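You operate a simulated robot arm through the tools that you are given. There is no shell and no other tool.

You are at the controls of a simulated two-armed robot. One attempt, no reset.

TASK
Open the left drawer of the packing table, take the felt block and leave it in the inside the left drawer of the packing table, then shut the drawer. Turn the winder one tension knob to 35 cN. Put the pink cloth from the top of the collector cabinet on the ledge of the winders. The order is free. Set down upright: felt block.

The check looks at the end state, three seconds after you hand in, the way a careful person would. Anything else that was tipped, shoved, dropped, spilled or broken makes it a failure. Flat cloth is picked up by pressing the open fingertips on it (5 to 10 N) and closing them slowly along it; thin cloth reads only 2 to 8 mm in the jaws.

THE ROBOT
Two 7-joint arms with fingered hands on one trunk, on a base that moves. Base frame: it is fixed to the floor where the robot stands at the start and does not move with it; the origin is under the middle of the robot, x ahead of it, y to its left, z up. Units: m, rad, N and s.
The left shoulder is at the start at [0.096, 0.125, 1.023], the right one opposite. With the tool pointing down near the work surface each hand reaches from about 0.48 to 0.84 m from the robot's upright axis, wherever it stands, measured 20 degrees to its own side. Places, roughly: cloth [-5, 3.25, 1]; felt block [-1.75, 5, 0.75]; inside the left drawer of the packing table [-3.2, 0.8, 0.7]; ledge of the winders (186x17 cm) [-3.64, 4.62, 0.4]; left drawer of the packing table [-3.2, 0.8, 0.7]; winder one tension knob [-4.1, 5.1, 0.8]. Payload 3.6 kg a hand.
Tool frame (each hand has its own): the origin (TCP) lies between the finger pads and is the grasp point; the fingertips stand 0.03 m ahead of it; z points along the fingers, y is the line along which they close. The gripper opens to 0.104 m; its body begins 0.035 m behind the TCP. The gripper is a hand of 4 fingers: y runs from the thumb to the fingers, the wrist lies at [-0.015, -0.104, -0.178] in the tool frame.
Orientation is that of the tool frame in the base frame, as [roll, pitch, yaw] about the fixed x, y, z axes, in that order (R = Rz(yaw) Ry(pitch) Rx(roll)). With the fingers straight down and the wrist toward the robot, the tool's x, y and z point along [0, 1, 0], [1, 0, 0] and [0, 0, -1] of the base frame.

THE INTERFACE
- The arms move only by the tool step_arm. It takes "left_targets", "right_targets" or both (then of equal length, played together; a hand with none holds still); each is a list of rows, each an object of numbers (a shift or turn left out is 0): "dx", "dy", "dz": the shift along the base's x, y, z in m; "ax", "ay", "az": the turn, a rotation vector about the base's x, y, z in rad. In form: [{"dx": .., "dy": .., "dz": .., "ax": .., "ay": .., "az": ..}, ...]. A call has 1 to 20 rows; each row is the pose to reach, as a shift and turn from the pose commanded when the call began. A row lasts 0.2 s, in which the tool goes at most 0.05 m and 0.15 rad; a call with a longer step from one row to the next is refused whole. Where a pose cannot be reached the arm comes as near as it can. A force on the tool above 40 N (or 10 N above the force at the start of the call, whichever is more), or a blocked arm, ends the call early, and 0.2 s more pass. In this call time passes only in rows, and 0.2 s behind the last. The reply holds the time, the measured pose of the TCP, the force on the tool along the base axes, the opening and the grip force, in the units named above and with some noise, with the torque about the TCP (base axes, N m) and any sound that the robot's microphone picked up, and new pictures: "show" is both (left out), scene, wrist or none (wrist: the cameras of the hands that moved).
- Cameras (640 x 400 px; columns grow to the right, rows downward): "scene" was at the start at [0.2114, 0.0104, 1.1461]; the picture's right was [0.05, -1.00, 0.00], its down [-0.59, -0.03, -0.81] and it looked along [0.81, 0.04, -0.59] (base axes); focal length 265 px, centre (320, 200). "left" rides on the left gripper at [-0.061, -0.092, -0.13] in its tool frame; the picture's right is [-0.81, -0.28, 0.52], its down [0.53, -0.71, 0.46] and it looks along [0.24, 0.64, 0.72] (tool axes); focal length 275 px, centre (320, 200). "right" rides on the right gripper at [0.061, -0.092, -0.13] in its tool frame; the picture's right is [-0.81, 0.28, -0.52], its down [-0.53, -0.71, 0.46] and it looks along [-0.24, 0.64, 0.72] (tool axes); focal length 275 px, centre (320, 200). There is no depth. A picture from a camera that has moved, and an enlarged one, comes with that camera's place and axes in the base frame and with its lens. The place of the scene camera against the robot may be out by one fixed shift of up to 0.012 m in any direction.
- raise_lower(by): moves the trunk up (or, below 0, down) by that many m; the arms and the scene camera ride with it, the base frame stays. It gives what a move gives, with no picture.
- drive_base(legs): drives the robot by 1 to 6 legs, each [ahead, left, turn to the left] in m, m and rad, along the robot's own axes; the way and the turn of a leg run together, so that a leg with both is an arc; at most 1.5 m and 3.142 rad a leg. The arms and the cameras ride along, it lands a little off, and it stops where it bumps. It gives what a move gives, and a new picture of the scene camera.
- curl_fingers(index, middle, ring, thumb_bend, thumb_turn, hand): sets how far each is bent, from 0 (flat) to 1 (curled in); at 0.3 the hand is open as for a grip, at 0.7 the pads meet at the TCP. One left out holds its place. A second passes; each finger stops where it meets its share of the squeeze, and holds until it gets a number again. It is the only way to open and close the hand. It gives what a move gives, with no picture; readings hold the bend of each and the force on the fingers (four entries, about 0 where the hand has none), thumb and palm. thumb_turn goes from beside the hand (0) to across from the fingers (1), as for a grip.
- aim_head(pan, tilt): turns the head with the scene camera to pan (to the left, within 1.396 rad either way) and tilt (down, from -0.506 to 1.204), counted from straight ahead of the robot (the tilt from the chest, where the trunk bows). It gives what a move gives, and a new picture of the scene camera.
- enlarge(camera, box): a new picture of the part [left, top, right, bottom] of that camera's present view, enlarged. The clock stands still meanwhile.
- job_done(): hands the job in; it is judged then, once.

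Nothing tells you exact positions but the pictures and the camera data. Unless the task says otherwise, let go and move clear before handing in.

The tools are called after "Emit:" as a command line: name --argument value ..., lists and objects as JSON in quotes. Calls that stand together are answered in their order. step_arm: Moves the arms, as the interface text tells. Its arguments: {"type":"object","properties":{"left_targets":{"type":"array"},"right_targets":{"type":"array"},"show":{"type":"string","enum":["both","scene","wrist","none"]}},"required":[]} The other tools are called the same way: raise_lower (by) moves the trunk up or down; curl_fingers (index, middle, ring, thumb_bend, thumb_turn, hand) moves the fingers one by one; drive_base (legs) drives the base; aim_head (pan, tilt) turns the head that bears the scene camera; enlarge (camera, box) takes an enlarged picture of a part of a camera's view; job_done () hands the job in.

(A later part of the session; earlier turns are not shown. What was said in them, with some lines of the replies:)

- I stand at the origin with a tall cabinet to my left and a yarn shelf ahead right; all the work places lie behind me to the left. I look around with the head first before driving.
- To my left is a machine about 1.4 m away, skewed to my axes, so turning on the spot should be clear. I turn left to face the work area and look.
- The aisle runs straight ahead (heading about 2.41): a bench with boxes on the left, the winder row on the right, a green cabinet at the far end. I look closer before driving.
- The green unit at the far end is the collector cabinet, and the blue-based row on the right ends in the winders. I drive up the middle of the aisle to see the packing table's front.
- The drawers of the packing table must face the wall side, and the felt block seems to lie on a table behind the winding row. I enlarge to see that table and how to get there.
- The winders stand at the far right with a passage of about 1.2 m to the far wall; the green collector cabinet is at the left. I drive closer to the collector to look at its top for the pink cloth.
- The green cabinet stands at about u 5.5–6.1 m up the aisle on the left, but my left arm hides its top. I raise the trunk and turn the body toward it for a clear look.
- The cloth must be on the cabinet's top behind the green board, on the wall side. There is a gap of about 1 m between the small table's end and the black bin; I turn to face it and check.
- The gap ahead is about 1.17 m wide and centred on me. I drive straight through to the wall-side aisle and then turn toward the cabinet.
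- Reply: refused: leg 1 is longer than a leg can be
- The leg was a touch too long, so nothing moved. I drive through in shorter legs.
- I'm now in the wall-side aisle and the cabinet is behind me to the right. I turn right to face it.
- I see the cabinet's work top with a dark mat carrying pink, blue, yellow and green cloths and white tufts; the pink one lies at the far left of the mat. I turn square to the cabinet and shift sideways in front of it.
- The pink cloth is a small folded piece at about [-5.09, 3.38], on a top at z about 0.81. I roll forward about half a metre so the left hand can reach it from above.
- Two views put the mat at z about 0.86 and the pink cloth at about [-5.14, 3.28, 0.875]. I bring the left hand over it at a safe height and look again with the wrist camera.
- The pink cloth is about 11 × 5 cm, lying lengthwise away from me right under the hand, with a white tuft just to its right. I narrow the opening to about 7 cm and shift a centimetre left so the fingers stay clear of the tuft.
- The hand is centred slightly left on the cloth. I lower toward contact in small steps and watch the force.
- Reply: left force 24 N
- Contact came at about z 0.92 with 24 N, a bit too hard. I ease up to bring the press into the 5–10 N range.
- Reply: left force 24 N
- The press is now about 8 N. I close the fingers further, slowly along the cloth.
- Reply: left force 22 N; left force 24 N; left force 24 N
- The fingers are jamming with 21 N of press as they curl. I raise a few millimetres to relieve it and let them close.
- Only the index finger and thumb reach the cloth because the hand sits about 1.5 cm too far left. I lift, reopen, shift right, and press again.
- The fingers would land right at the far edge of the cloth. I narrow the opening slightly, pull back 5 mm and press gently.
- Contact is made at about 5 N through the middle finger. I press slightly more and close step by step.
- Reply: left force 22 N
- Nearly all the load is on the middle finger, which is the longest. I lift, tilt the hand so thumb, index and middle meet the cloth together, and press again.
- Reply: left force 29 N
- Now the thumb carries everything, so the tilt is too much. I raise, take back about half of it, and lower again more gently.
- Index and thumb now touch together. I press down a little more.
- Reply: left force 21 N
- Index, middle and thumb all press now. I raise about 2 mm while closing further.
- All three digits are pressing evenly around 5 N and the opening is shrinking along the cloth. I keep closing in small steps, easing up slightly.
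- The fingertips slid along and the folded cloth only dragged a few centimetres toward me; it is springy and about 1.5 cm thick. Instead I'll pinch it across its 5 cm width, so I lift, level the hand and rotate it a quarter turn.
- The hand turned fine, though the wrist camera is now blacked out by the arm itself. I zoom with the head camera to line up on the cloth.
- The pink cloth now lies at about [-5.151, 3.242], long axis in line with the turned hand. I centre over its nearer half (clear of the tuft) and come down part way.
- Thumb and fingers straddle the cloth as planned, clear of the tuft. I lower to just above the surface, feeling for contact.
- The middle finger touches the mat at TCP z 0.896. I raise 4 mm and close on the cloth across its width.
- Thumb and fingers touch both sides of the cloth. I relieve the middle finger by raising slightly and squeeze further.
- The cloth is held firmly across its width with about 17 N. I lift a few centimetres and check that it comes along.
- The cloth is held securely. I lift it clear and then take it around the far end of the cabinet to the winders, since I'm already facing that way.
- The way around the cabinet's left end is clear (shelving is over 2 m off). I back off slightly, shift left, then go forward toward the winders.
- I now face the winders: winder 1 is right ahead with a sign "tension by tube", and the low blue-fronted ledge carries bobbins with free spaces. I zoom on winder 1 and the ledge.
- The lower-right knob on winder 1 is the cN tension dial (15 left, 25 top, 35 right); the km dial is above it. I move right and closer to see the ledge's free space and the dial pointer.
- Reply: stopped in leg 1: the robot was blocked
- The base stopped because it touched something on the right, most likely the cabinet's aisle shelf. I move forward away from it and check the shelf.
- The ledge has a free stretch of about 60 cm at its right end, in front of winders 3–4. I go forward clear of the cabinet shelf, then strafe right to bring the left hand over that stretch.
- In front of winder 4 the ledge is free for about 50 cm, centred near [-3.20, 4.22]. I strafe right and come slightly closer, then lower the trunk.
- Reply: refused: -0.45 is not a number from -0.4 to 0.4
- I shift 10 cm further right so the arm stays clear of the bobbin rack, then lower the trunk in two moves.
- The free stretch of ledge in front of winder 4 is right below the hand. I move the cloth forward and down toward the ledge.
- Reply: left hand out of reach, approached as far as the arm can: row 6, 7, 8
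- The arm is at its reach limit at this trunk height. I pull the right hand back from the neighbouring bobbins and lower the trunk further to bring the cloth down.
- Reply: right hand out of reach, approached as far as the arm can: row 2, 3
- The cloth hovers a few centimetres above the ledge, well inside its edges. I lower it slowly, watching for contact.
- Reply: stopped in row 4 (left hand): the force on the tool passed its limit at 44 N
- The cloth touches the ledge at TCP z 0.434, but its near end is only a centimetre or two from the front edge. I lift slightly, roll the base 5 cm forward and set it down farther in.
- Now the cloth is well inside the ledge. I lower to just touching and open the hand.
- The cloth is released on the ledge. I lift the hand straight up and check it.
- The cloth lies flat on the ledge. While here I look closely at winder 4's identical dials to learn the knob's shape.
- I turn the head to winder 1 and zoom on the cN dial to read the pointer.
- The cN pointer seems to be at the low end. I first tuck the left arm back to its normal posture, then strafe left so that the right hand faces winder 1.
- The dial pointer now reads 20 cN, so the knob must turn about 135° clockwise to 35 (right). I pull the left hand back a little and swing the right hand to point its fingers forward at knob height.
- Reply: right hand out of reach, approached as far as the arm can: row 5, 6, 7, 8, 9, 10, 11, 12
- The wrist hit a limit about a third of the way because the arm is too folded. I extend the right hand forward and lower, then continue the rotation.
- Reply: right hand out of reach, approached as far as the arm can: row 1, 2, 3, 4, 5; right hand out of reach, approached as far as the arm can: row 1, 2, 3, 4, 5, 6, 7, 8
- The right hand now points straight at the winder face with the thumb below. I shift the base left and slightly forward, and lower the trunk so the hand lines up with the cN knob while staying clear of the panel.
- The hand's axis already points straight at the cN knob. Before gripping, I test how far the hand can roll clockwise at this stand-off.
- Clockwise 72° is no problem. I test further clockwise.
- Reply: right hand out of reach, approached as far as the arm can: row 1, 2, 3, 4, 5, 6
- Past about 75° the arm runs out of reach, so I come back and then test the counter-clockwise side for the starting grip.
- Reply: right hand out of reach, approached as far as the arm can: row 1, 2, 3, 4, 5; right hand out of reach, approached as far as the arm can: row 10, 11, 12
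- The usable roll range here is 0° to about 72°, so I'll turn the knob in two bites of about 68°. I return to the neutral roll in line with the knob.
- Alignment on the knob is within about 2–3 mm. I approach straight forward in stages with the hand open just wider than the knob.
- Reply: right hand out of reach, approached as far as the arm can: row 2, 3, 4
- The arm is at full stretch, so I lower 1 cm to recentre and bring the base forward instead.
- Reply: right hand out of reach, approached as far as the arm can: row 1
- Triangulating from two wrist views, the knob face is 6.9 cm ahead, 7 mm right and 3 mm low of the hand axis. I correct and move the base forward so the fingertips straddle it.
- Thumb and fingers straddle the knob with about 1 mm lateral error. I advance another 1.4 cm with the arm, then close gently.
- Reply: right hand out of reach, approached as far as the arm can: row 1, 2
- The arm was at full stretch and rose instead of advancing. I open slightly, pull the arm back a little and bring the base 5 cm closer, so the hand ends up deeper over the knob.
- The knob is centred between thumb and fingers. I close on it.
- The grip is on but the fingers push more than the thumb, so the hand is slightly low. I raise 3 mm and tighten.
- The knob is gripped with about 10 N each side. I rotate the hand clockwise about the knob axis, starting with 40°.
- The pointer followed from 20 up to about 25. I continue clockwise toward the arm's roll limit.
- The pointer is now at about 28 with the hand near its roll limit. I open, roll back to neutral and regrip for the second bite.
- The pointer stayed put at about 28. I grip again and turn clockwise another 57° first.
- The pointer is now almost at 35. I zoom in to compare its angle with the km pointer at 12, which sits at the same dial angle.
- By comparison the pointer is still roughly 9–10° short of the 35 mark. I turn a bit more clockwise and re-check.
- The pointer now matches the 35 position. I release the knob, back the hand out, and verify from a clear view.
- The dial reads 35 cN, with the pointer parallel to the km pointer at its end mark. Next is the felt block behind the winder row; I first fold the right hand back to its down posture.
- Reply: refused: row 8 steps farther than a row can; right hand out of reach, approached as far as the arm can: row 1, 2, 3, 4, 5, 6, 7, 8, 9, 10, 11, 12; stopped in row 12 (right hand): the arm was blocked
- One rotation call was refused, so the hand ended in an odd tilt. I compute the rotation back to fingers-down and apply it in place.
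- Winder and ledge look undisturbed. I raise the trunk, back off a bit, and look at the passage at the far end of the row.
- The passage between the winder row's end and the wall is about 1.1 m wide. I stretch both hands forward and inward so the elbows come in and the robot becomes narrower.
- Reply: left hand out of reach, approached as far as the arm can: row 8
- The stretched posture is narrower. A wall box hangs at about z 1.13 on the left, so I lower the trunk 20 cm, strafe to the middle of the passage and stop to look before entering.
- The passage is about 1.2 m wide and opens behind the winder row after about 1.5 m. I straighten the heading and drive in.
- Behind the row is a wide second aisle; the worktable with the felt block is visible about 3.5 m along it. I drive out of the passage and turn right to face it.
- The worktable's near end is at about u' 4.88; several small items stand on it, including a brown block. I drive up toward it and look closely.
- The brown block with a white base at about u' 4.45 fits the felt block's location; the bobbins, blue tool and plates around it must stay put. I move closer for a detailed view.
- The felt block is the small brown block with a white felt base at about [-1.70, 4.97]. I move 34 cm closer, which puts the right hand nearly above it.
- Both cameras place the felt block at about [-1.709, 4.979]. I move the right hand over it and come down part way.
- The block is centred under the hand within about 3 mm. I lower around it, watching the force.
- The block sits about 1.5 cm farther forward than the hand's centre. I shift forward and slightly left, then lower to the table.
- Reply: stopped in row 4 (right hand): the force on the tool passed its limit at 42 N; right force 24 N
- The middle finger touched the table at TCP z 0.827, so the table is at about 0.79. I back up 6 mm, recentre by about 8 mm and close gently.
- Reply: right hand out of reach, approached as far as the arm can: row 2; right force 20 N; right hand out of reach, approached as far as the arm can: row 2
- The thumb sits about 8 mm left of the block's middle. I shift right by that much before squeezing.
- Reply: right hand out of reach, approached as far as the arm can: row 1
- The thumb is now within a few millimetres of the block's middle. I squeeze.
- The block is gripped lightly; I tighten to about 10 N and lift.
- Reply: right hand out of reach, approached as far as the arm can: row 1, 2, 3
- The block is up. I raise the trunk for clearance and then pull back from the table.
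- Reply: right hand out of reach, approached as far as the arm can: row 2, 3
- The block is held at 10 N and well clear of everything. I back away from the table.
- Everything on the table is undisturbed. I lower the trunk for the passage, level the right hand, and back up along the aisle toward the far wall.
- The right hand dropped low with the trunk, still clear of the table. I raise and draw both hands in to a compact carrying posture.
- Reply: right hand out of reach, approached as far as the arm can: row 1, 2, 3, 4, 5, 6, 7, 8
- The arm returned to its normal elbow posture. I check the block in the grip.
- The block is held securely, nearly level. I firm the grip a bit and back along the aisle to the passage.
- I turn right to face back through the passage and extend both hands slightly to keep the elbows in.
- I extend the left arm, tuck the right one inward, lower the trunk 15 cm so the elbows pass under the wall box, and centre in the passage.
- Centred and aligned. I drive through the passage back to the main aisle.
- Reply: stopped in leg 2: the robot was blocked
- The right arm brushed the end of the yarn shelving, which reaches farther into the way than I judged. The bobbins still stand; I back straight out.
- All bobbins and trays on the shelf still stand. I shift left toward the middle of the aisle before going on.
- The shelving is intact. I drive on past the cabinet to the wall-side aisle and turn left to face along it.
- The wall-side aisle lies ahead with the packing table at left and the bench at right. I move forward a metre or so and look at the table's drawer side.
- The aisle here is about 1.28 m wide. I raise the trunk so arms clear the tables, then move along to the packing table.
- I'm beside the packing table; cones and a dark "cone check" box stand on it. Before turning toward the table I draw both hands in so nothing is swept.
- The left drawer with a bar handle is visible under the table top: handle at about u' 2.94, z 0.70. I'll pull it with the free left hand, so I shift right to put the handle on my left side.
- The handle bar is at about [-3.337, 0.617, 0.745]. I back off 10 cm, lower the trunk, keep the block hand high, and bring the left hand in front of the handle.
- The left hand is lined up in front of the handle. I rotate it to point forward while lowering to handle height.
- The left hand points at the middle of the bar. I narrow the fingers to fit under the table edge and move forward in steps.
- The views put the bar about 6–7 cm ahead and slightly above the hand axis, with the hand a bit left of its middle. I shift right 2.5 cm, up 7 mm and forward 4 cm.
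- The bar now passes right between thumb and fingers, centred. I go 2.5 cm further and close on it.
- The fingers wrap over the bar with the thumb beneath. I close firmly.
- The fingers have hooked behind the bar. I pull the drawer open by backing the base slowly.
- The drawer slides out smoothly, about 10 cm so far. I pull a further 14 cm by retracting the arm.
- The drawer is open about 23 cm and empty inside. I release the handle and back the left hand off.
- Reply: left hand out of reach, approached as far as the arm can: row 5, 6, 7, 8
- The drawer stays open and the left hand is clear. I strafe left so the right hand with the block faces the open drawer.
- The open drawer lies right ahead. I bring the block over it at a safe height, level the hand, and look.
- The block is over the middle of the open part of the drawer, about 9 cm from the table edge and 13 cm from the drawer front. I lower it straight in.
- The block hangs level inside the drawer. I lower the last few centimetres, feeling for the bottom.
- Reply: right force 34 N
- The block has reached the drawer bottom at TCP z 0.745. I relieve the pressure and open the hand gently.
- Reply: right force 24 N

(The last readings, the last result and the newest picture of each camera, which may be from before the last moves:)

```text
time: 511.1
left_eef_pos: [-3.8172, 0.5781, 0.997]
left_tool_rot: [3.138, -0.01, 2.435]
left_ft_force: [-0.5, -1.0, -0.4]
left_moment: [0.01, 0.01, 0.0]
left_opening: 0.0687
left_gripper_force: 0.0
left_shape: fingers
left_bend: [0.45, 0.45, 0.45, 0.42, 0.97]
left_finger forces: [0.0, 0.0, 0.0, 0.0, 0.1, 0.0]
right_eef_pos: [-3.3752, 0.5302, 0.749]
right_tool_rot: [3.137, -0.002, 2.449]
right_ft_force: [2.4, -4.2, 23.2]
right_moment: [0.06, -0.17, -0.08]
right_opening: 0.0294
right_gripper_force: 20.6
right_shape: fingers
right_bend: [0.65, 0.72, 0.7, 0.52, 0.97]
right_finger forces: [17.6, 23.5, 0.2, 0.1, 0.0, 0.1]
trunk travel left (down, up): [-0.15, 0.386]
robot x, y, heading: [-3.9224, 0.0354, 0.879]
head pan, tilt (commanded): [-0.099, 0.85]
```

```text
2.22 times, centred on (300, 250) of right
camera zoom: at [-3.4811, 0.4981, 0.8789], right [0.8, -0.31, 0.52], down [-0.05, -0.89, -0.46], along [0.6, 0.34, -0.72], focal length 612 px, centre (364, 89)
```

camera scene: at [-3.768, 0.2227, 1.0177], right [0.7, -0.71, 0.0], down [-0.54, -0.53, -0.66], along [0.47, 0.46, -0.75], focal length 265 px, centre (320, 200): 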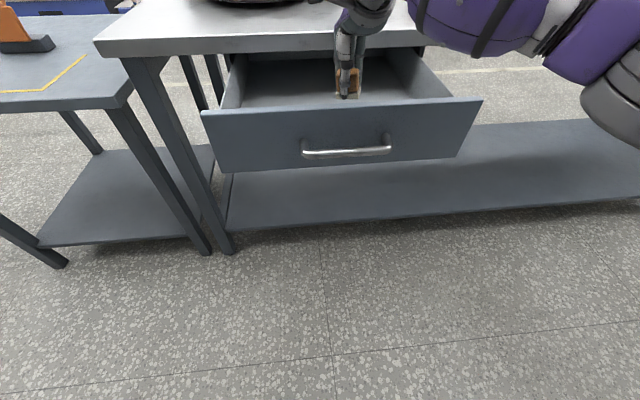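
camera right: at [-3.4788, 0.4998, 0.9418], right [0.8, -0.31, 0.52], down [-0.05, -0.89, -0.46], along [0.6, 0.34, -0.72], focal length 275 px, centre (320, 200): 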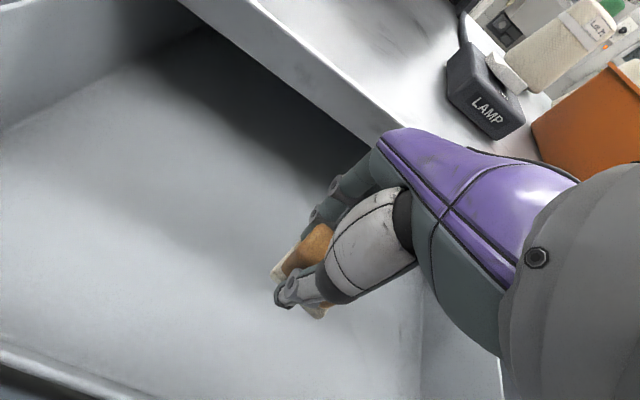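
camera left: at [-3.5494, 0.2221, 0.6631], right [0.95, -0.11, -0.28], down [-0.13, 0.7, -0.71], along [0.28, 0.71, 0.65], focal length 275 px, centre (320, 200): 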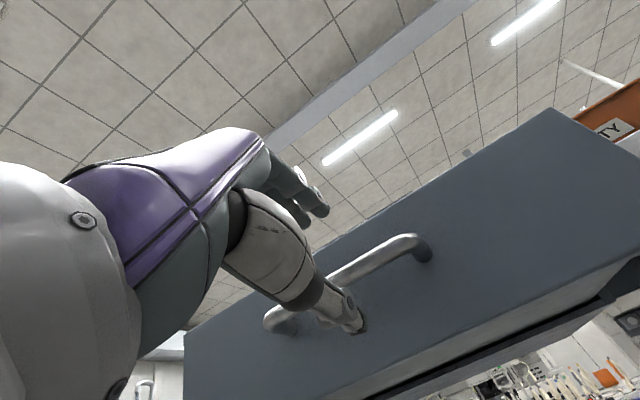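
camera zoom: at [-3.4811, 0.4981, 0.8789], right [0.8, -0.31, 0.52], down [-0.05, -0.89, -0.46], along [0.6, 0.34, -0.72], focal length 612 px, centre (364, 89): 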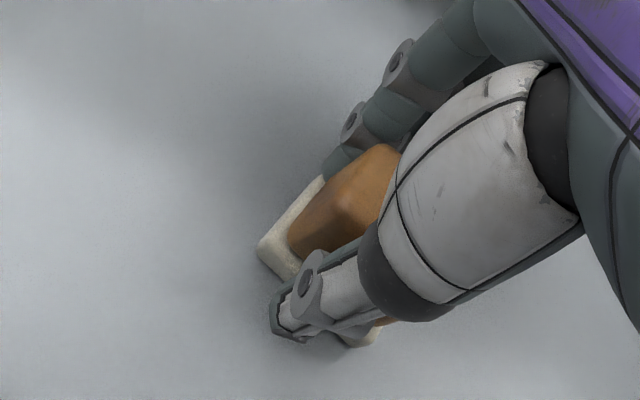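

The fingertips press down on the drawer floor or the felt base as they open. I raise slightly and keep opening.

Emit:
step_arm --right_targets '[{"dz": 0.003}, {"dz": 0.006}]' --show "none"

Emit:
curl_fingers --hand "right" --index 0.56 --middle 0.56 --ring 0.56 --thumb_bend 0.48

Emit:
step_arm --right_targets '[{"dz": 0.003}]' --show "wrist"

Emit:
enlarge --camera "right" --box '[160, 160, 440, 340]'

```text
time: 511.7
left_eef_pos: [-3.8153, 0.5789, 0.9965]
left_tool_rot: [3.14, -0.006, 2.437]
left_ft_force: [-0.1, 0.5, -0.1]
left_moment: [0.01, -0.02, -0.01]
left_opening: 0.0688
left_gripper_force: 0.1
left_shape: fingers
left_bend: [0.45, 0.45, 0.45, 0.42, 0.97]
left_finger forces: [0.0, 0.1, 0.1, 0.0, 0.0, 0.0]
right_eef_pos: [-3.3754, 0.5304, 0.7506]
right_tool_rot: [-3.137, 0.0, 2.449]
right_ft_force: [1.2, -1.0, 5.2]
right_moment: [-0.02, -0.02, -0.03]
right_opening: 0.0335
right_gripper_force: 3.7
right_shape: fingers
right_bend: [0.63, 0.65, 0.69, 0.52, 0.97]
right_finger forces: [0.5, 6.0, 0.4, 0.0, 0.1, 0.0]
trunk travel left (down, up): [-0.15, 0.386]
robot x, y, heading: [-3.9209, 0.0365, 0.873]
head pan, tilt (commanded): [-0.099, 0.85]
```

```text
time: 512.7
left_eef_pos: [-3.8144, 0.5785, 0.9952]
left_tool_rot: [3.14, -0.007, 2.437]
left_ft_force: [-0.1, 0.1, 0.6]
left_moment: [0.05, -0.02, -0.01]
left_opening: 0.0685
left_gripper_force: 0.0
left_shape: fingers
left_bend: [0.45, 0.45, 0.45, 0.42, 0.97]
left_finger forces: [0.1, 0.1, 0.0, 0.0, 0.0, 0.0]
right_eef_pos: [-3.3746, 0.5311, 0.7514]
right_tool_rot: [-3.141, 0.0, 2.449]
right_ft_force: [-0.3, -0.4, 0.5]
right_moment: [0.02, 0.02, 0.04]
right_opening: 0.0463
right_gripper_force: 0.0
right_shape: fingers
right_bend: [0.56, 0.56, 0.56, 0.48, 0.97]
right_finger forces: [0.1, 0.1, 0.0, 0.1, 0.0, 0.0]
trunk travel left (down, up): [-0.15, 0.386]
robot x, y, heading: [-3.9203, 0.0348, 0.874]
head pan, tilt (commanded): [-0.099, 0.85]
```

```text
time: 513.1
left_eef_pos: [-3.8152, 0.5791, 0.9958]
left_tool_rot: [3.141, -0.008, 2.435]
left_ft_force: [0.5, 0.7, -0.8]
left_moment: [-0.04, -0.01, -0.02]
left_opening: 0.0688
left_gripper_force: 0.2
left_shape: fingers
left_bend: [0.45, 0.45, 0.45, 0.42, 0.97]
left_finger forces: [0.1, 0.1, 0.0, 0.0, 0.0, 0.0]
right_eef_pos: [-3.376, 0.5327, 0.7554]
right_tool_rot: [3.138, -0.002, 2.449]
right_ft_force: [0.1, 0.3, 0.4]
right_moment: [0.0, -0.01, 0.01]
right_opening: 0.0462
right_gripper_force: 0.1
right_shape: fingers
right_bend: [0.56, 0.56, 0.56, 0.48, 0.97]
right_finger forces: [0.0, 0.0, 0.0, 0.0, 0.1, 0.0]
trunk travel left (down, up): [-0.15, 0.386]
robot x, y, heading: [-3.9221, 0.0361, 0.872]
head pan, tilt (commanded): [-0.099, 0.85]
camera right: at [-3.4802, 0.4998, 0.8867], right [0.8, -0.31, 0.52], down [-0.05, -0.89, -0.46], along [0.6, 0.34, -0.72], focal length 275 px, centre (320, 200)
```

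right: 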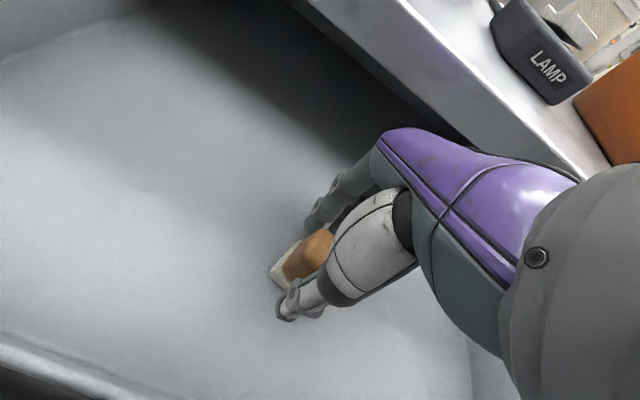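

```text
2.22 times, centred on (300, 250) of right
camera zoom: at [-3.4802, 0.4998, 0.8867], right [0.8, -0.31, 0.52], down [-0.05, -0.89, -0.46], along [0.6, 0.34, -0.72], focal length 612 px, centre (364, 89)
```

zoom: 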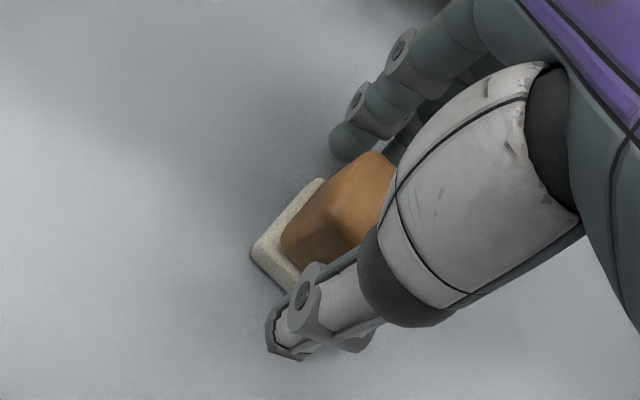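

The block is released and stands on the drawer floor. I open a bit more and lift the hand straight out.

Emit:
curl_fingers --hand "right" --index 0.46 --middle 0.46 --ring 0.46 --thumb_bend 0.4

Emit:
step_arm --right_targets '[{"dz": 0.015}, {"dz": 0.035}, {"dz": 0.06}, {"dz": 0.1}, {"dz": 0.14}, {"dz": 0.18}, {"dz": 0.22}]' --show "both"

Emit:
enlarge --camera "right" --box '[80, 200, 360, 390]'

```text
time: 514.1
left_eef_pos: [-3.8145, 0.5804, 0.996]
left_tool_rot: [3.141, -0.006, 2.436]
left_ft_force: [-0.2, -0.1, -0.9]
left_moment: [0.0, 0.03, -0.02]
left_opening: 0.0685
left_gripper_force: 0.0
left_shape: fingers
left_bend: [0.45, 0.45, 0.45, 0.42, 0.97]
left_finger forces: [0.0, 0.0, 0.0, 0.1, 0.0, 0.0]
right_eef_pos: [-3.375, 0.5316, 0.7564]
right_tool_rot: [-3.141, -0.002, 2.448]
right_ft_force: [-0.6, 0.0, 0.5]
right_moment: [-0.01, 0.04, -0.02]
right_opening: 0.0697
right_gripper_force: 0.0
right_shape: fingers
right_bend: [0.46, 0.46, 0.46, 0.4, 0.97]
right_finger forces: [0.1, 0.1, 0.1, 0.0, 0.0, 0.1]
trunk travel left (down, up): [-0.15, 0.386]
robot x, y, heading: [-3.9207, 0.0357, 0.875]
head pan, tilt (commanded): [-0.099, 0.85]
```

```text
time: 515.7
left_eef_pos: [-3.815, 0.5796, 0.9965]
left_tool_rot: [3.138, -0.006, 2.436]
left_ft_force: [0.0, -0.7, -0.5]
left_moment: [-0.05, 0.02, 0.03]
left_opening: 0.0688
left_gripper_force: 0.0
left_shape: fingers
left_bend: [0.45, 0.45, 0.45, 0.42, 0.97]
left_finger forces: [0.0, 0.1, 0.1, 0.1, 0.0, 0.0]
right_eef_pos: [-3.3752, 0.5289, 0.9762]
right_tool_rot: [3.141, -0.002, 2.45]
right_ft_force: [0.0, -0.3, 0.5]
right_moment: [0.04, 0.03, -0.04]
right_opening: 0.0698
right_gripper_force: 0.1
right_shape: fingers
right_bend: [0.46, 0.46, 0.46, 0.4, 0.97]
right_finger forces: [0.1, 0.0, 0.0, 0.0, 0.0, 0.1]
trunk travel left (down, up): [-0.15, 0.386]
robot x, y, heading: [-3.9238, 0.0349, 0.878]
head pan, tilt (commanded): [-0.099, 0.85]
camera scene: at [-3.7686, 0.2225, 1.0179], right [0.7, -0.71, 0.0], down [-0.54, -0.53, -0.66], along [0.47, 0.46, -0.75], focal length 265 px, centre (320, 200)
camera right: at [-3.4805, 0.4969, 1.1071], right [0.8, -0.31, 0.52], down [-0.05, -0.89, -0.46], along [0.6, 0.34, -0.72], focal length 275 px, centre (320, 200)
```

scene: 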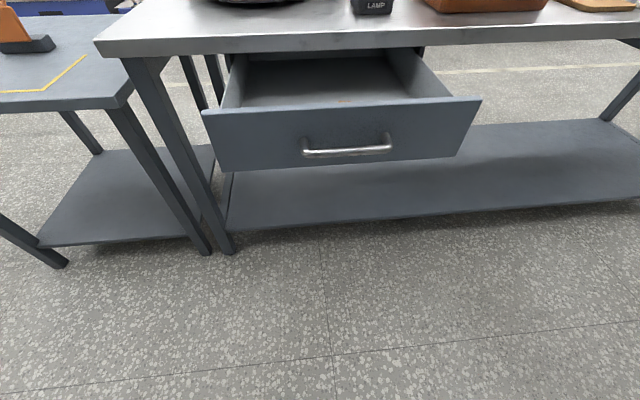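
right: 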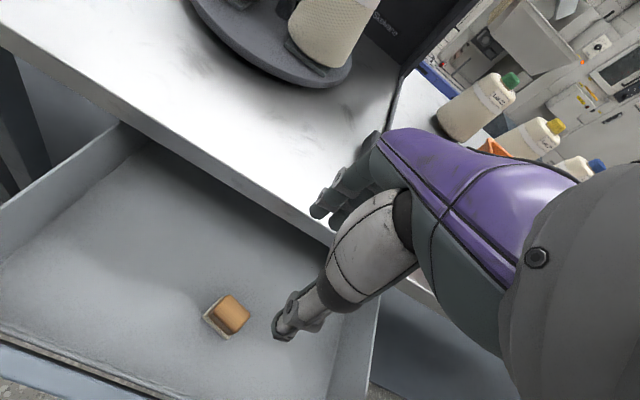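

```text
2.11 times, centred on (220, 295) of right
camera zoom: at [-3.4805, 0.4969, 1.1071], right [0.8, -0.31, 0.52], down [-0.05, -0.89, -0.46], along [0.6, 0.34, -0.72], focal length 580 px, centre (530, 0)
```

zoom: 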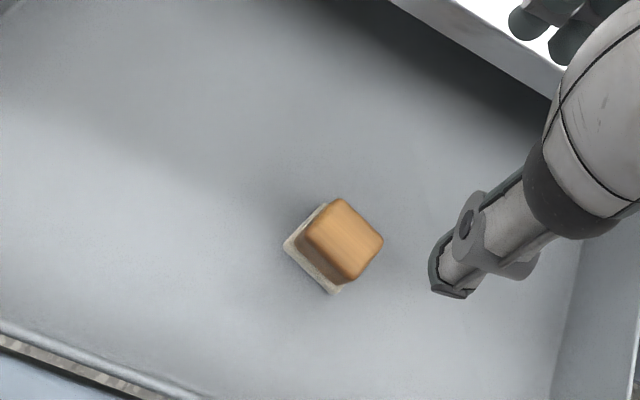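

The felt block stands upright in the drawer. Now I close the right hand into a fist, bring it in front of the handle, and push the drawer shut slowly.

Emit:
curl_fingers --hand "right" --index 0.7 --middle 0.7 --ring 0.7 --thumb_bend 0.65

Emit:
step_arm --right_targets '[{"dx": -0.026, "dy": -0.031}, {"dx": -0.052, "dy": -0.062}, {"dx": -0.078, "dy": -0.093}, {"dx": -0.104, "dy": -0.124}, {"dx": -0.13, "dy": -0.156}, {"dx": -0.16, "dy": -0.1916}]' --show "none"

Emit:
step_arm --right_targets '[{"dz": -0.04}, {"dz": -0.08}, {"dz": -0.12}, {"dz": -0.16}, {"dz": -0.2}]' --show "both"

```text
time: 516.7
left_eef_pos: [-3.8155, 0.5794, 0.9962]
left_tool_rot: [3.14, -0.007, 2.436]
left_ft_force: [0.1, 0.2, 0.2]
left_moment: [-0.02, -0.03, -0.01]
left_opening: 0.0688
left_gripper_force: 0.0
left_shape: fingers
left_bend: [0.45, 0.45, 0.45, 0.42, 0.97]
left_finger forces: [0.1, 0.1, 0.0, 0.0, 0.0, 0.0]
right_eef_pos: [-3.3747, 0.5298, 0.9759]
right_tool_rot: [3.141, -0.002, 2.45]
right_ft_force: [0.3, 0.3, -0.9]
right_moment: [0.0, 0.03, 0.02]
right_opening: 0.0076
right_gripper_force: 0.1
right_shape: fingers
right_bend: [0.7, 0.7, 0.7, 0.65, 0.97]
right_finger forces: [0.1, 0.1, 0.0, 0.0, 0.0, 0.0]
trunk travel left (down, up): [-0.15, 0.386]
robot x, y, heading: [-3.9228, 0.0325, 0.874]
head pan, tilt (commanded): [-0.099, 0.85]
```

```text
time: 518.1
left_eef_pos: [-3.8159, 0.5781, 0.9961]
left_tool_rot: [3.139, -0.006, 2.437]
left_ft_force: [-0.5, 0.3, 0.3]
left_moment: [0.0, 0.03, 0.03]
left_opening: 0.0686
left_gripper_force: 0.0
left_shape: fingers
left_bend: [0.45, 0.45, 0.45, 0.42, 0.97]
left_finger forces: [0.0, 0.1, 0.1, 0.0, 0.1, 0.0]
right_eef_pos: [-3.5349, 0.3381, 0.9758]
right_tool_rot: [3.14, -0.003, 2.449]
right_ft_force: [0.1, -0.4, -0.1]
right_moment: [0.0, 0.01, 0.01]
right_opening: 0.0073
right_gripper_force: 0.2
right_shape: fingers
right_bend: [0.7, 0.7, 0.7, 0.65, 0.97]
right_finger forces: [0.1, 0.0, 0.0, 0.0, 0.0, 0.0]
trunk travel left (down, up): [-0.15, 0.386]
robot x, y, heading: [-3.9235, 0.0344, 0.874]
head pan, tilt (commanded): [-0.099, 0.85]
```

```text
time: 519.3
left_eef_pos: [-3.8151, 0.5794, 0.9963]
left_tool_rot: [3.14, -0.005, 2.437]
left_ft_force: [0.2, -0.4, -0.2]
left_moment: [-0.02, 0.0, 0.02]
left_opening: 0.0688
left_gripper_force: 0.1
left_shape: fingers
left_bend: [0.45, 0.45, 0.45, 0.42, 0.97]
left_finger forces: [0.0, 0.1, 0.1, 0.0, 0.1, 0.0]
right_eef_pos: [-3.5344, 0.3371, 0.7798]
right_tool_rot: [3.141, -0.003, 2.446]
right_ft_force: [0.4, 0.4, 0.2]
right_moment: [0.01, -0.02, 0.0]
right_opening: 0.0073
right_gripper_force: 0.1
right_shape: fingers
right_bend: [0.7, 0.7, 0.7, 0.65, 0.97]
right_finger forces: [0.0, 0.1, 0.0, 0.0, 0.0, 0.1]
trunk travel left (down, up): [-0.15, 0.386]
robot x, y, heading: [-3.9245, 0.0388, 0.871]
head pan, tilt (commanded): [-0.099, 0.85]
camera scene: at [-3.7681, 0.2226, 1.0178], right [0.7, -0.71, 0.0], down [-0.54, -0.53, -0.66], along [0.47, 0.46, -0.75], focal length 265 px, centre (320, 200)
camera right: at [-3.64, 0.3062, 0.9087], right [0.8, -0.31, 0.52], down [-0.05, -0.89, -0.46], along [0.6, 0.34, -0.72], focal length 275 px, centre (320, 200)
```

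scene: 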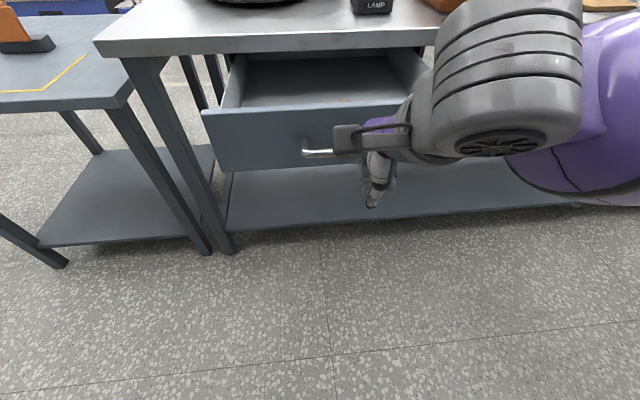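
right: 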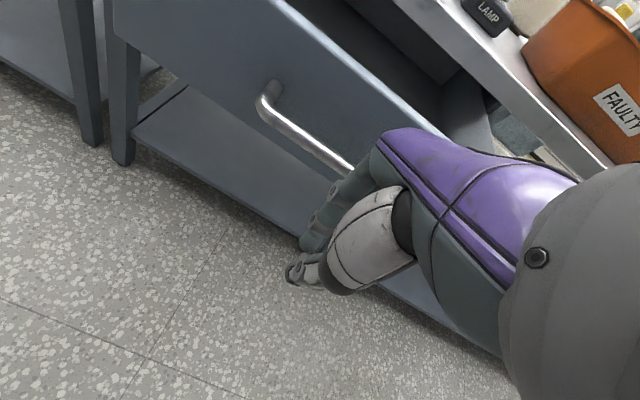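

The hand body would meet the table edge before the drawer is fully in, so I tilt the fist so that the fingertips lead, then push slowly.

Emit:
step_arm --right_targets '[{"dz": -0.005, "ax": 0.0962, "ay": -0.0798}, {"dz": -0.01, "ax": 0.1924, "ay": -0.1596}, {"dz": -0.015, "ax": 0.2886, "ay": -0.2394}, {"dz": -0.02, "ax": 0.3848, "ay": -0.3192}, {"dz": -0.02, "ax": 0.45, "ay": -0.373}]' --show "none"

Emit:
step_arm --right_targets '[{"dx": 0.0115, "dy": 0.0138}, {"dx": 0.0231, "dy": 0.0276}, {"dx": 0.0346, "dy": 0.0414}, {"dx": 0.0462, "dy": 0.0553}, {"dx": 0.0577, "dy": 0.0691}]' --show "both"

```text
time: 520.5
left_eef_pos: [-3.8174, 0.579, 0.9964]
left_tool_rot: [3.139, -0.004, 2.438]
left_ft_force: [-0.2, 0.4, -0.2]
left_moment: [0.0, -0.01, -0.02]
left_opening: 0.0688
left_gripper_force: 0.0
left_shape: fingers
left_bend: [0.45, 0.45, 0.45, 0.42, 0.97]
left_finger forces: [0.0, 0.0, 0.0, 0.1, 0.1, 0.0]
right_eef_pos: [-3.5284, 0.3809, 0.7448]
right_tool_rot: [2.555, -0.016, 2.46]
right_ft_force: [3.5, -2.6, -0.6]
right_moment: [0.2, 0.08, 0.19]
right_opening: 0.0073
right_gripper_force: 0.0
right_shape: fingers
right_bend: [0.7, 0.7, 0.7, 0.65, 0.98]
right_finger forces: [0.0, 0.0, 0.1, 0.0, 0.0, 0.0]
right hand out of reach, approached as far as the arm can: row 2, 3, 4, 5
trunk travel left (down, up): [-0.15, 0.386]
robot x, y, heading: [-3.9257, 0.0364, 0.875]
head pan, tilt (commanded): [-0.099, 0.85]
```

```text
time: 521.7
left_eef_pos: [-3.8156, 0.5803, 0.9968]
left_tool_rot: [3.141, -0.007, 2.437]
left_ft_force: [1.0, 0.5, 0.4]
left_moment: [0.01, 0.04, 0.02]
left_opening: 0.0688
left_gripper_force: 0.0
left_shape: fingers
left_bend: [0.45, 0.45, 0.45, 0.42, 0.97]
left_finger forces: [0.1, 0.1, 0.0, 0.0, 0.0, 0.0]
right_eef_pos: [-3.4661, 0.4481, 0.7418]
right_tool_rot: [2.557, -0.003, 2.45]
right_ft_force: [-0.1, -0.7, -0.5]
right_moment: [-0.01, -0.02, -0.01]
right_opening: 0.007
right_gripper_force: 0.0
right_shape: fingers
right_bend: [0.7, 0.7, 0.7, 0.65, 0.98]
right_finger forces: [0.0, 0.1, 0.1, 0.1, 0.0, 0.0]
trunk travel left (down, up): [-0.15, 0.386]
robot x, y, heading: [-3.9214, 0.0338, 0.872]
head pan, tilt (commanded): [-0.099, 0.85]
camera scene: at [-3.7681, 0.2227, 1.0178], right [0.7, -0.71, 0.0], down [-0.54, -0.53, -0.66], along [0.47, 0.46, -0.75], focal length 265 px, centre (320, 200)
camera right: at [-3.6075, 0.3728, 0.8002], right [0.59, -0.56, 0.58], down [0.19, -0.6, -0.77], along [0.79, 0.57, -0.25], focal length 275 px, centre (320, 200)
```

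scene: 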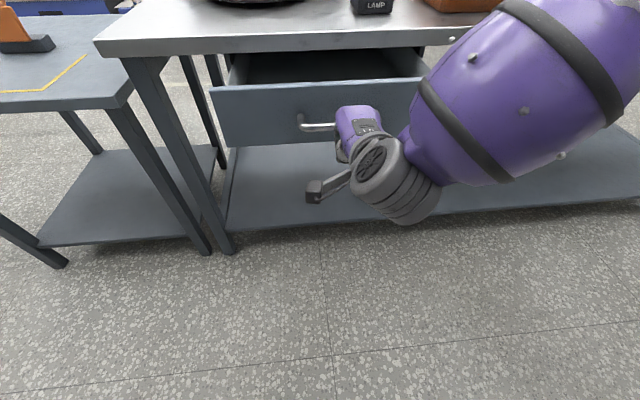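
right: 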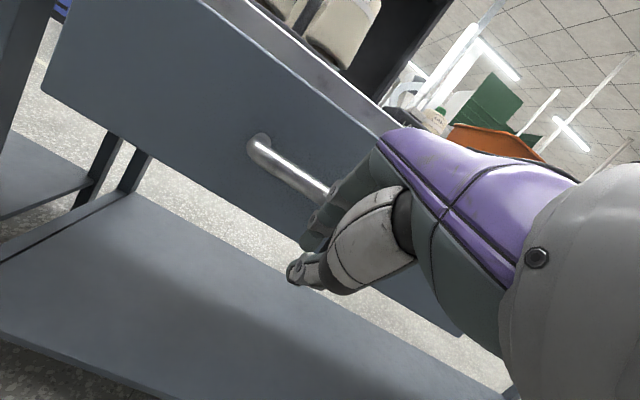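

The drawer is moving in smoothly with the block inside. I keep pushing.

Emit:
step_arm --right_targets '[{"dx": 0.0115, "dy": 0.0138}, {"dx": 0.0231, "dy": 0.0276}, {"dx": 0.0346, "dy": 0.0414}, {"dx": 0.0462, "dy": 0.0553}, {"dx": 0.0577, "dy": 0.0691}]' --show "both"

```text
time: 522.9
left_eef_pos: [-3.8145, 0.58, 0.995]
left_tool_rot: [3.139, -0.006, 2.436]
left_ft_force: [0.7, -0.2, -0.5]
left_moment: [0.03, -0.02, 0.05]
left_opening: 0.0685
left_gripper_force: 0.0
left_shape: fingers
left_bend: [0.45, 0.45, 0.45, 0.42, 0.97]
left_finger forces: [0.0, 0.1, 0.0, 0.0, 0.1, 0.0]
right_eef_pos: [-3.4068, 0.5183, 0.7405]
right_tool_rot: [2.558, -0.001, 2.449]
right_ft_force: [0.6, -0.4, 0.1]
right_moment: [0.0, 0.01, -0.02]
right_opening: 0.0072
right_gripper_force: 0.1
right_shape: fingers
right_bend: [0.7, 0.7, 0.7, 0.65, 0.98]
right_finger forces: [0.0, 0.1, 0.0, 0.0, 0.0, 0.1]
trunk travel left (down, up): [-0.15, 0.386]
robot x, y, heading: [-3.9202, 0.0346, 0.873]
head pan, tilt (commanded): [-0.099, 0.85]
camera scene: at [-3.768, 0.2227, 1.0177], right [0.7, -0.71, 0.0], down [-0.54, -0.53, -0.66], along [0.47, 0.46, -0.75], focal length 265 px, centre (320, 200)
camera right: at [-3.5486, 0.4428, 0.7993], right [0.59, -0.56, 0.58], down [0.19, -0.6, -0.77], along [0.79, 0.57, -0.25], focal length 275 px, centre (320, 200)
```

scene: 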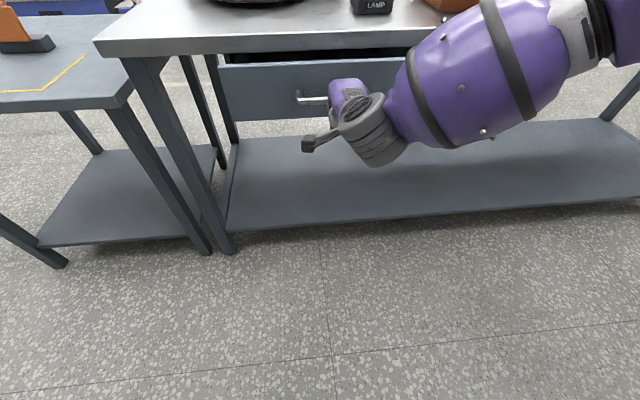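
right: 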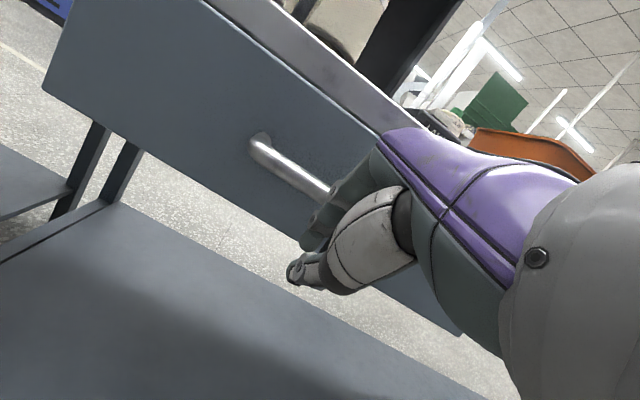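

Emit:
step_arm --right_targets '[{"dx": 0.0077, "dy": 0.0092}, {"dx": 0.0154, "dy": 0.0184}, {"dx": 0.0231, "dy": 0.0276}, {"dx": 0.0308, "dy": 0.0369}, {"dx": 0.0372, "dy": 0.0445}]' --show "both"

Emit:
enlarge --camera "scene" --box '[200, 20, 440, 150]'

```text
time: 524.1
left_eef_pos: [-3.8144, 0.5799, 0.9958]
left_tool_rot: [3.141, -0.008, 2.435]
left_ft_force: [-1.2, 0.4, 0.3]
left_moment: [0.02, 0.0, -0.01]
left_opening: 0.069
left_gripper_force: 0.0
left_shape: fingers
left_bend: [0.45, 0.45, 0.45, 0.42, 0.97]
left_finger forces: [0.0, 0.1, 0.0, 0.0, 0.1, 0.0]
right_eef_pos: [-3.3695, 0.5621, 0.7418]
right_tool_rot: [2.555, -0.002, 2.448]
right_ft_force: [0.8, -0.5, 0.2]
right_moment: [0.01, -0.01, -0.01]
right_opening: 0.0072
right_gripper_force: 0.2
right_shape: fingers
right_bend: [0.7, 0.7, 0.7, 0.65, 0.98]
right_finger forces: [0.0, 0.3, 0.0, 0.1, 0.0, 0.1]
trunk travel left (down, up): [-0.15, 0.386]
robot x, y, heading: [-3.9226, 0.0308, 0.874]
head pan, tilt (commanded): [-0.099, 0.85]
camera scene: at [-3.7681, 0.2227, 1.0178], right [0.7, -0.71, 0.0], down [-0.54, -0.53, -0.66], along [0.47, 0.46, -0.75], focal length 265 px, centre (320, 200)
camera right: at [-3.512, 0.486, 0.7997], right [0.59, -0.56, 0.58], down [0.19, -0.6, -0.77], along [0.79, 0.57, -0.25], focal length 275 px, centre (320, 200)
```

scene: 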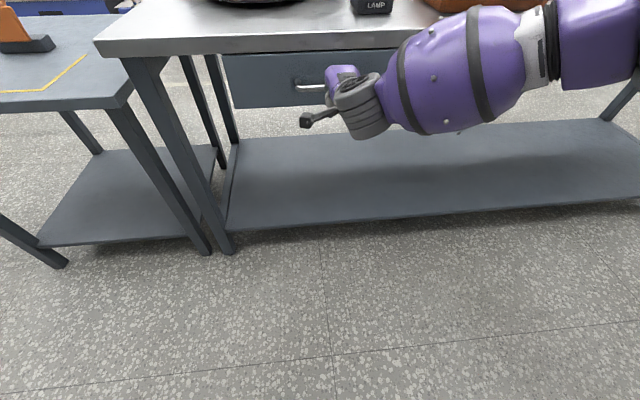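
right: 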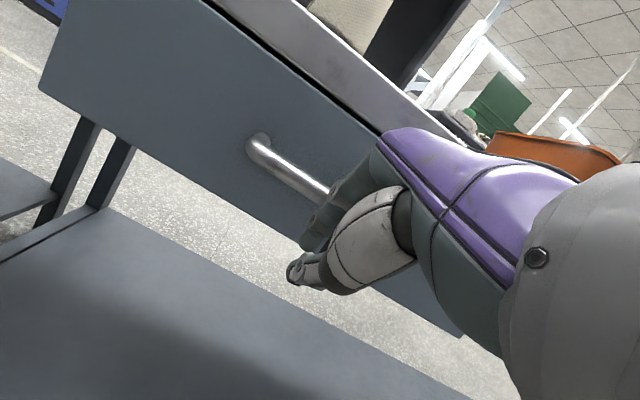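

```text
2.67 times, centred on (320, 85) of scene
camera zoom: at [-3.7681, 0.2227, 1.0178], right [0.7, -0.71, 0.0], down [-0.54, -0.53, -0.66], along [0.47, 0.46, -0.75], focal length 707 px, centre (320, 507)
```

zoom: 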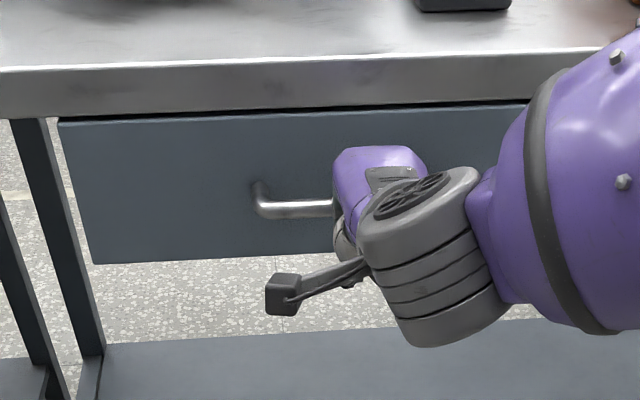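

The drawer is almost shut. I push the last bit gently until it meets resistance.

Emit:
step_arm --right_targets '[{"dx": 0.0045, "dy": 0.0054}, {"dx": 0.009, "dy": 0.0108}, {"dx": 0.0135, "dy": 0.0161}]' --show "none"

Emit:
enlarge --camera "scene" --box '[200, 20, 440, 150]'

```text
time: 524.9
left_eef_pos: [-3.8164, 0.5792, 0.9959]
left_tool_rot: [3.139, -0.007, 2.436]
left_ft_force: [0.8, -0.3, -0.4]
left_moment: [0.0, -0.02, 0.01]
left_opening: 0.0686
left_gripper_force: 0.0
left_shape: fingers
left_bend: [0.45, 0.45, 0.45, 0.42, 0.97]
left_finger forces: [0.0, 0.0, 0.0, 0.0, 0.0, 0.1]
right_eef_pos: [-3.3576, 0.5769, 0.741]
right_tool_rot: [2.557, -0.002, 2.449]
right_ft_force: [-1.9, -3.9, 0.5]
right_moment: [0.04, -0.07, -0.08]
right_opening: 0.0071
right_gripper_force: 2.3
right_shape: fingers
right_bend: [0.7, 0.7, 0.7, 0.65, 0.98]
right_finger forces: [0.0, 4.3, 0.0, 0.1, 0.1, 0.0]
trunk travel left (down, up): [-0.15, 0.386]
robot x, y, heading: [-3.9226, 0.0396, 0.868]
head pan, tilt (commanded): [-0.099, 0.85]
```

```text
2.67 times, centred on (320, 85) of scene
camera zoom: at [-3.7685, 0.222, 1.018], right [0.7, -0.71, 0.0], down [-0.54, -0.53, -0.66], along [0.47, 0.46, -0.75], focal length 707 px, centre (320, 507)
```

zoom: 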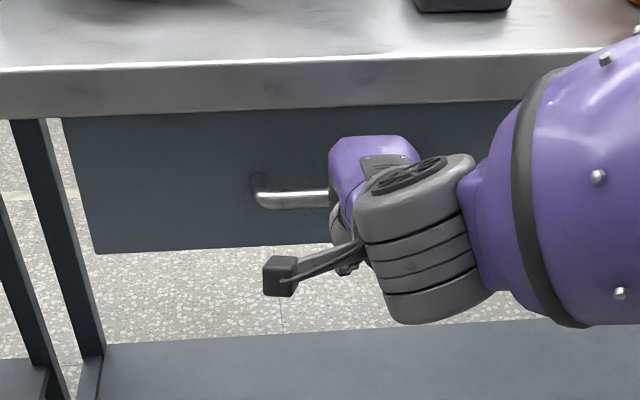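

Resistance has come up (about 4 N). I press a few millimetres more to be sure it is fully seated.

Emit:
step_arm --right_targets '[{"dx": 0.0032, "dy": 0.0038}, {"dx": 0.0058, "dy": 0.0069}]' --show "none"

```text
time: 525.5
left_eef_pos: [-3.817, 0.577, 0.9971]
left_tool_rot: [3.137, -0.007, 2.435]
left_ft_force: [0.5, -0.5, 0.0]
left_moment: [0.01, 0.01, 0.0]
left_opening: 0.0686
left_gripper_force: 0.1
left_shape: fingers
left_bend: [0.45, 0.45, 0.45, 0.42, 0.97]
left_finger forces: [0.1, 0.0, 0.0, 0.0, 0.0, 0.0]
right_eef_pos: [-3.3528, 0.5823, 0.7447]
right_tool_rot: [2.554, -0.003, 2.451]
right_ft_force: [-15.0, -24.4, 11.9]
right_moment: [0.37, -0.47, -0.56]
right_opening: 0.0075
right_gripper_force: 14.5
right_shape: fingers
right_bend: [0.7, 0.71, 0.71, 0.65, 0.98]
right_finger forces: [0.0, 21.1, 8.4, 0.0, 0.1, 0.0]
trunk travel left (down, up): [-0.15, 0.386]
robot x, y, heading: [-3.9237, 0.0357, 0.877]
head pan, tilt (commanded): [-0.099, 0.85]
```

The drawer is at its stop. I back the hand off straight and check the closed drawer.

Emit:
step_arm --right_targets '[{"dx": -0.0128, "dy": -0.0153}, {"dx": -0.032, "dy": -0.0384}, {"dx": -0.058, "dy": -0.069}, {"dx": -0.083, "dy": -0.1}]' --show "scene"

Emit:
enlarge --camera "scene" --box '[180, 20, 480, 180]'

```text
time: 526.5
left_eef_pos: [-3.8149, 0.5783, 0.9962]
left_tool_rot: [3.14, -0.007, 2.437]
left_ft_force: [-0.3, 0.9, -0.7]
left_moment: [0.01, -0.02, -0.03]
left_opening: 0.0685
left_gripper_force: 0.1
left_shape: fingers
left_bend: [0.45, 0.45, 0.45, 0.42, 0.97]
left_finger forces: [0.0, 0.0, 0.0, 0.0, 0.0, 0.1]
right_eef_pos: [-3.4332, 0.4837, 0.7408]
right_tool_rot: [2.556, -0.001, 2.448]
right_ft_force: [1.4, 0.8, -0.7]
right_moment: [-0.04, 0.01, 0.03]
right_opening: 0.0071
right_gripper_force: 0.0
right_shape: fingers
right_bend: [0.7, 0.7, 0.7, 0.65, 0.98]
right_finger forces: [0.0, 0.0, 0.0, 0.0, 0.0, 0.0]
trunk travel left (down, up): [-0.15, 0.386]
robot x, y, heading: [-3.9253, 0.032, 0.873]
head pan, tilt (commanded): [-0.099, 0.85]
camera scene: at [-3.7683, 0.2224, 1.0178], right [0.7, -0.71, 0.0], down [-0.54, -0.53, -0.66], along [0.47, 0.46, -0.75], focal length 265 px, centre (320, 200)
```

scene: 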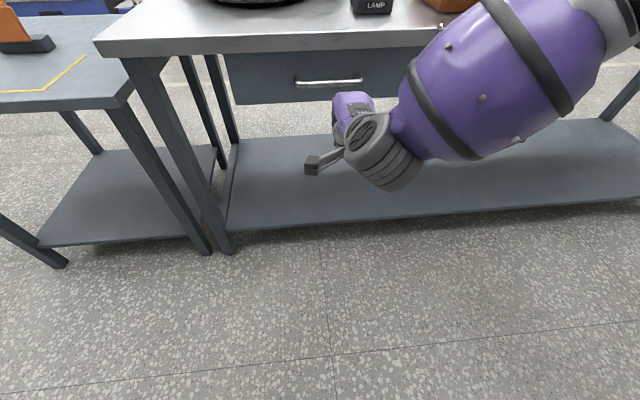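

```text
2.13 times, centred on (330, 100) of scene
camera zoom: at [-3.7683, 0.2224, 1.0178], right [0.7, -0.71, 0.0], down [-0.54, -0.53, -0.66], along [0.47, 0.46, -0.75], focal length 566 px, centre (299, 413)
```

zoom: 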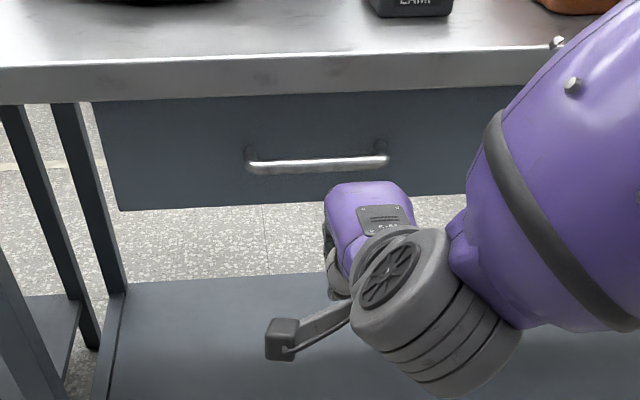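

The drawer is fully shut with its front flush under the table edge. I back away a little and take a last look at the table.

Emit:
drive_base --legs '[[-0.1, 0, 0]]'

Emit:
aim_head --pan -0.1 --tilt 0.45

```text
time: 527.6
left_eef_pos: [-3.8797, 0.5036, 0.9965]
left_tool_rot: [3.139, -0.008, 2.438]
left_ft_force: [0.2, 0.1, 0.7]
left_moment: [0.05, 0.01, 0.03]
left_opening: 0.0686
left_gripper_force: 0.0
left_shape: fingers
left_bend: [0.45, 0.45, 0.45, 0.42, 0.97]
left_finger forces: [0.1, 0.0, 0.1, 0.0, 0.0, 0.0]
right_eef_pos: [-3.4975, 0.4091, 0.7403]
right_tool_rot: [2.557, -0.003, 2.451]
right_ft_force: [-0.3, -0.3, 0.5]
right_moment: [-0.03, 0.01, -0.01]
right_opening: 0.0072
right_gripper_force: 0.0
right_shape: fingers
right_bend: [0.7, 0.7, 0.7, 0.65, 0.98]
right_finger forces: [0.0, 0.0, 0.0, 0.0, 0.0, 0.0]
trunk travel left (down, up): [-0.15, 0.386]
robot x, y, heading: [-3.9892, -0.0398, 0.875]
head pan, tilt (commanded): [-0.099, 0.85]
camera scene: at [-3.832, 0.1466, 1.018], right [0.7, -0.71, 0.0], down [-0.54, -0.53, -0.66], along [0.47, 0.46, -0.75], focal length 265 px, centre (320, 200)
```

scene: 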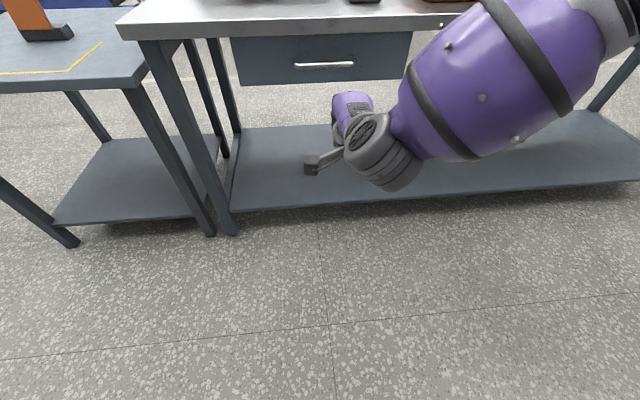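

```text
time: 528.5
left_eef_pos: [-3.8796, 0.5043, 0.9957]
left_tool_rot: [3.141, -0.007, 2.436]
left_ft_force: [-0.6, 0.7, -0.2]
left_moment: [0.02, 0.01, -0.02]
left_opening: 0.0689
left_gripper_force: 0.1
left_shape: fingers
left_bend: [0.45, 0.45, 0.45, 0.42, 0.97]
left_finger forces: [0.0, 0.0, 0.1, 0.1, 0.0, 0.0]
right_eef_pos: [-3.4968, 0.4097, 0.7395]
right_tool_rot: [2.558, -0.002, 2.45]
right_ft_force: [0.2, -0.5, 0.1]
right_moment: [-0.02, -0.02, -0.02]
right_opening: 0.0072
right_gripper_force: 0.1
right_shape: fingers
right_bend: [0.7, 0.7, 0.7, 0.65, 0.98]
right_finger forces: [0.1, 0.0, 0.1, 0.0, 0.0, 0.1]
trunk travel left (down, up): [-0.15, 0.386]
robot x, y, heading: [-3.989, -0.0354, 0.877]
head pan, tilt (commanded): [-0.099, 0.45]
camera scene: at [-3.8218, 0.1568, 1.0522], right [0.7, -0.71, 0.0], down [-0.31, -0.31, -0.9], along [0.64, 0.63, -0.44], focal length 265 px, centre (320, 200)
```

scene: 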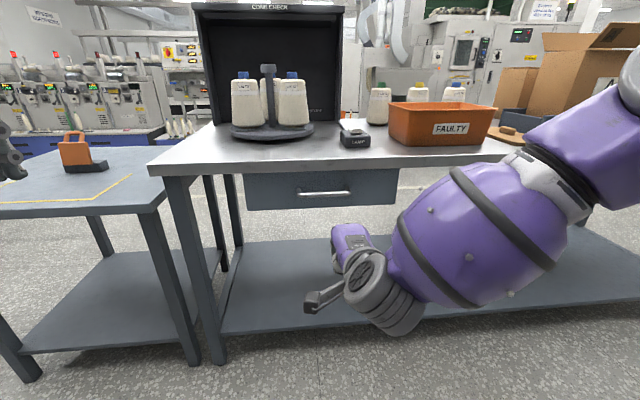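

All items on the table stand as before. I take one zoomed look across at the winders.

Emit:
enlarge --camera "scene" --box '[0, 50, 200, 160]'

```text
3.20 times, centred on (100, 105) of scene
camera zoom: at [-3.8218, 0.1568, 1.0522], right [0.7, -0.71, 0.0], down [-0.31, -0.31, -0.9], along [0.64, 0.63, -0.44], focal length 849 px, centre (1024, 504)
```

zoom: 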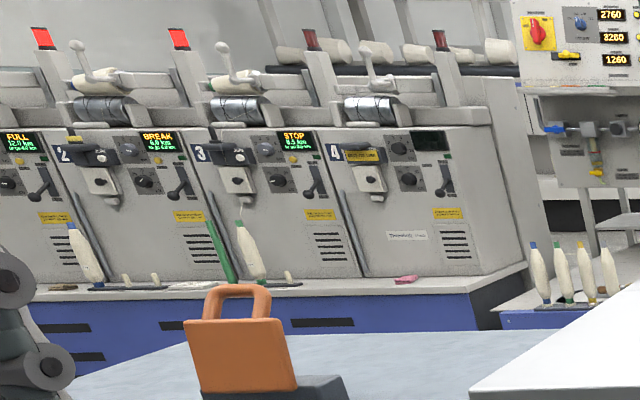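

From here I can see the pink cloth lying on the ledge in front of winder 4. The drawer is shut with the felt block upright inside when I closed it, and the tension dial on winder 1 was at 35 cN. The hands are clear, so I hand the job in.

Emit:
job_done

```text
The job is handed in.
```

I handed the job in with all three parts done as far as I could see. The result of the check did not come back to me.

- **Felt block:** I set it upright in the left drawer of the packing table and pushed the drawer slowly to its stop. I did not reopen the drawer to confirm the block was still upright.
- **Tension knob:** Winder one's cN pointer is at 35. It lies parallel to the km pointer, which sits at its end mark of 12.
- **Pink cloth:** It lies flat on the ledge of the winders, in front of winder 4. I could still see it there from the packing table just before handing in.

The robot bumped into things twice:

- **Collector cabinet:** The base was blocked while passing it, and I never got a view of its aisle-side shelf afterwards. I don't expect damage there, but I could not confirm it.
- **Yarn shelving:** The right arm brushed the end of it while carrying the block. Everything I could see on the shelves was still standing.

I saw nothing else disturbed on the packing table, the worktable or the winders.
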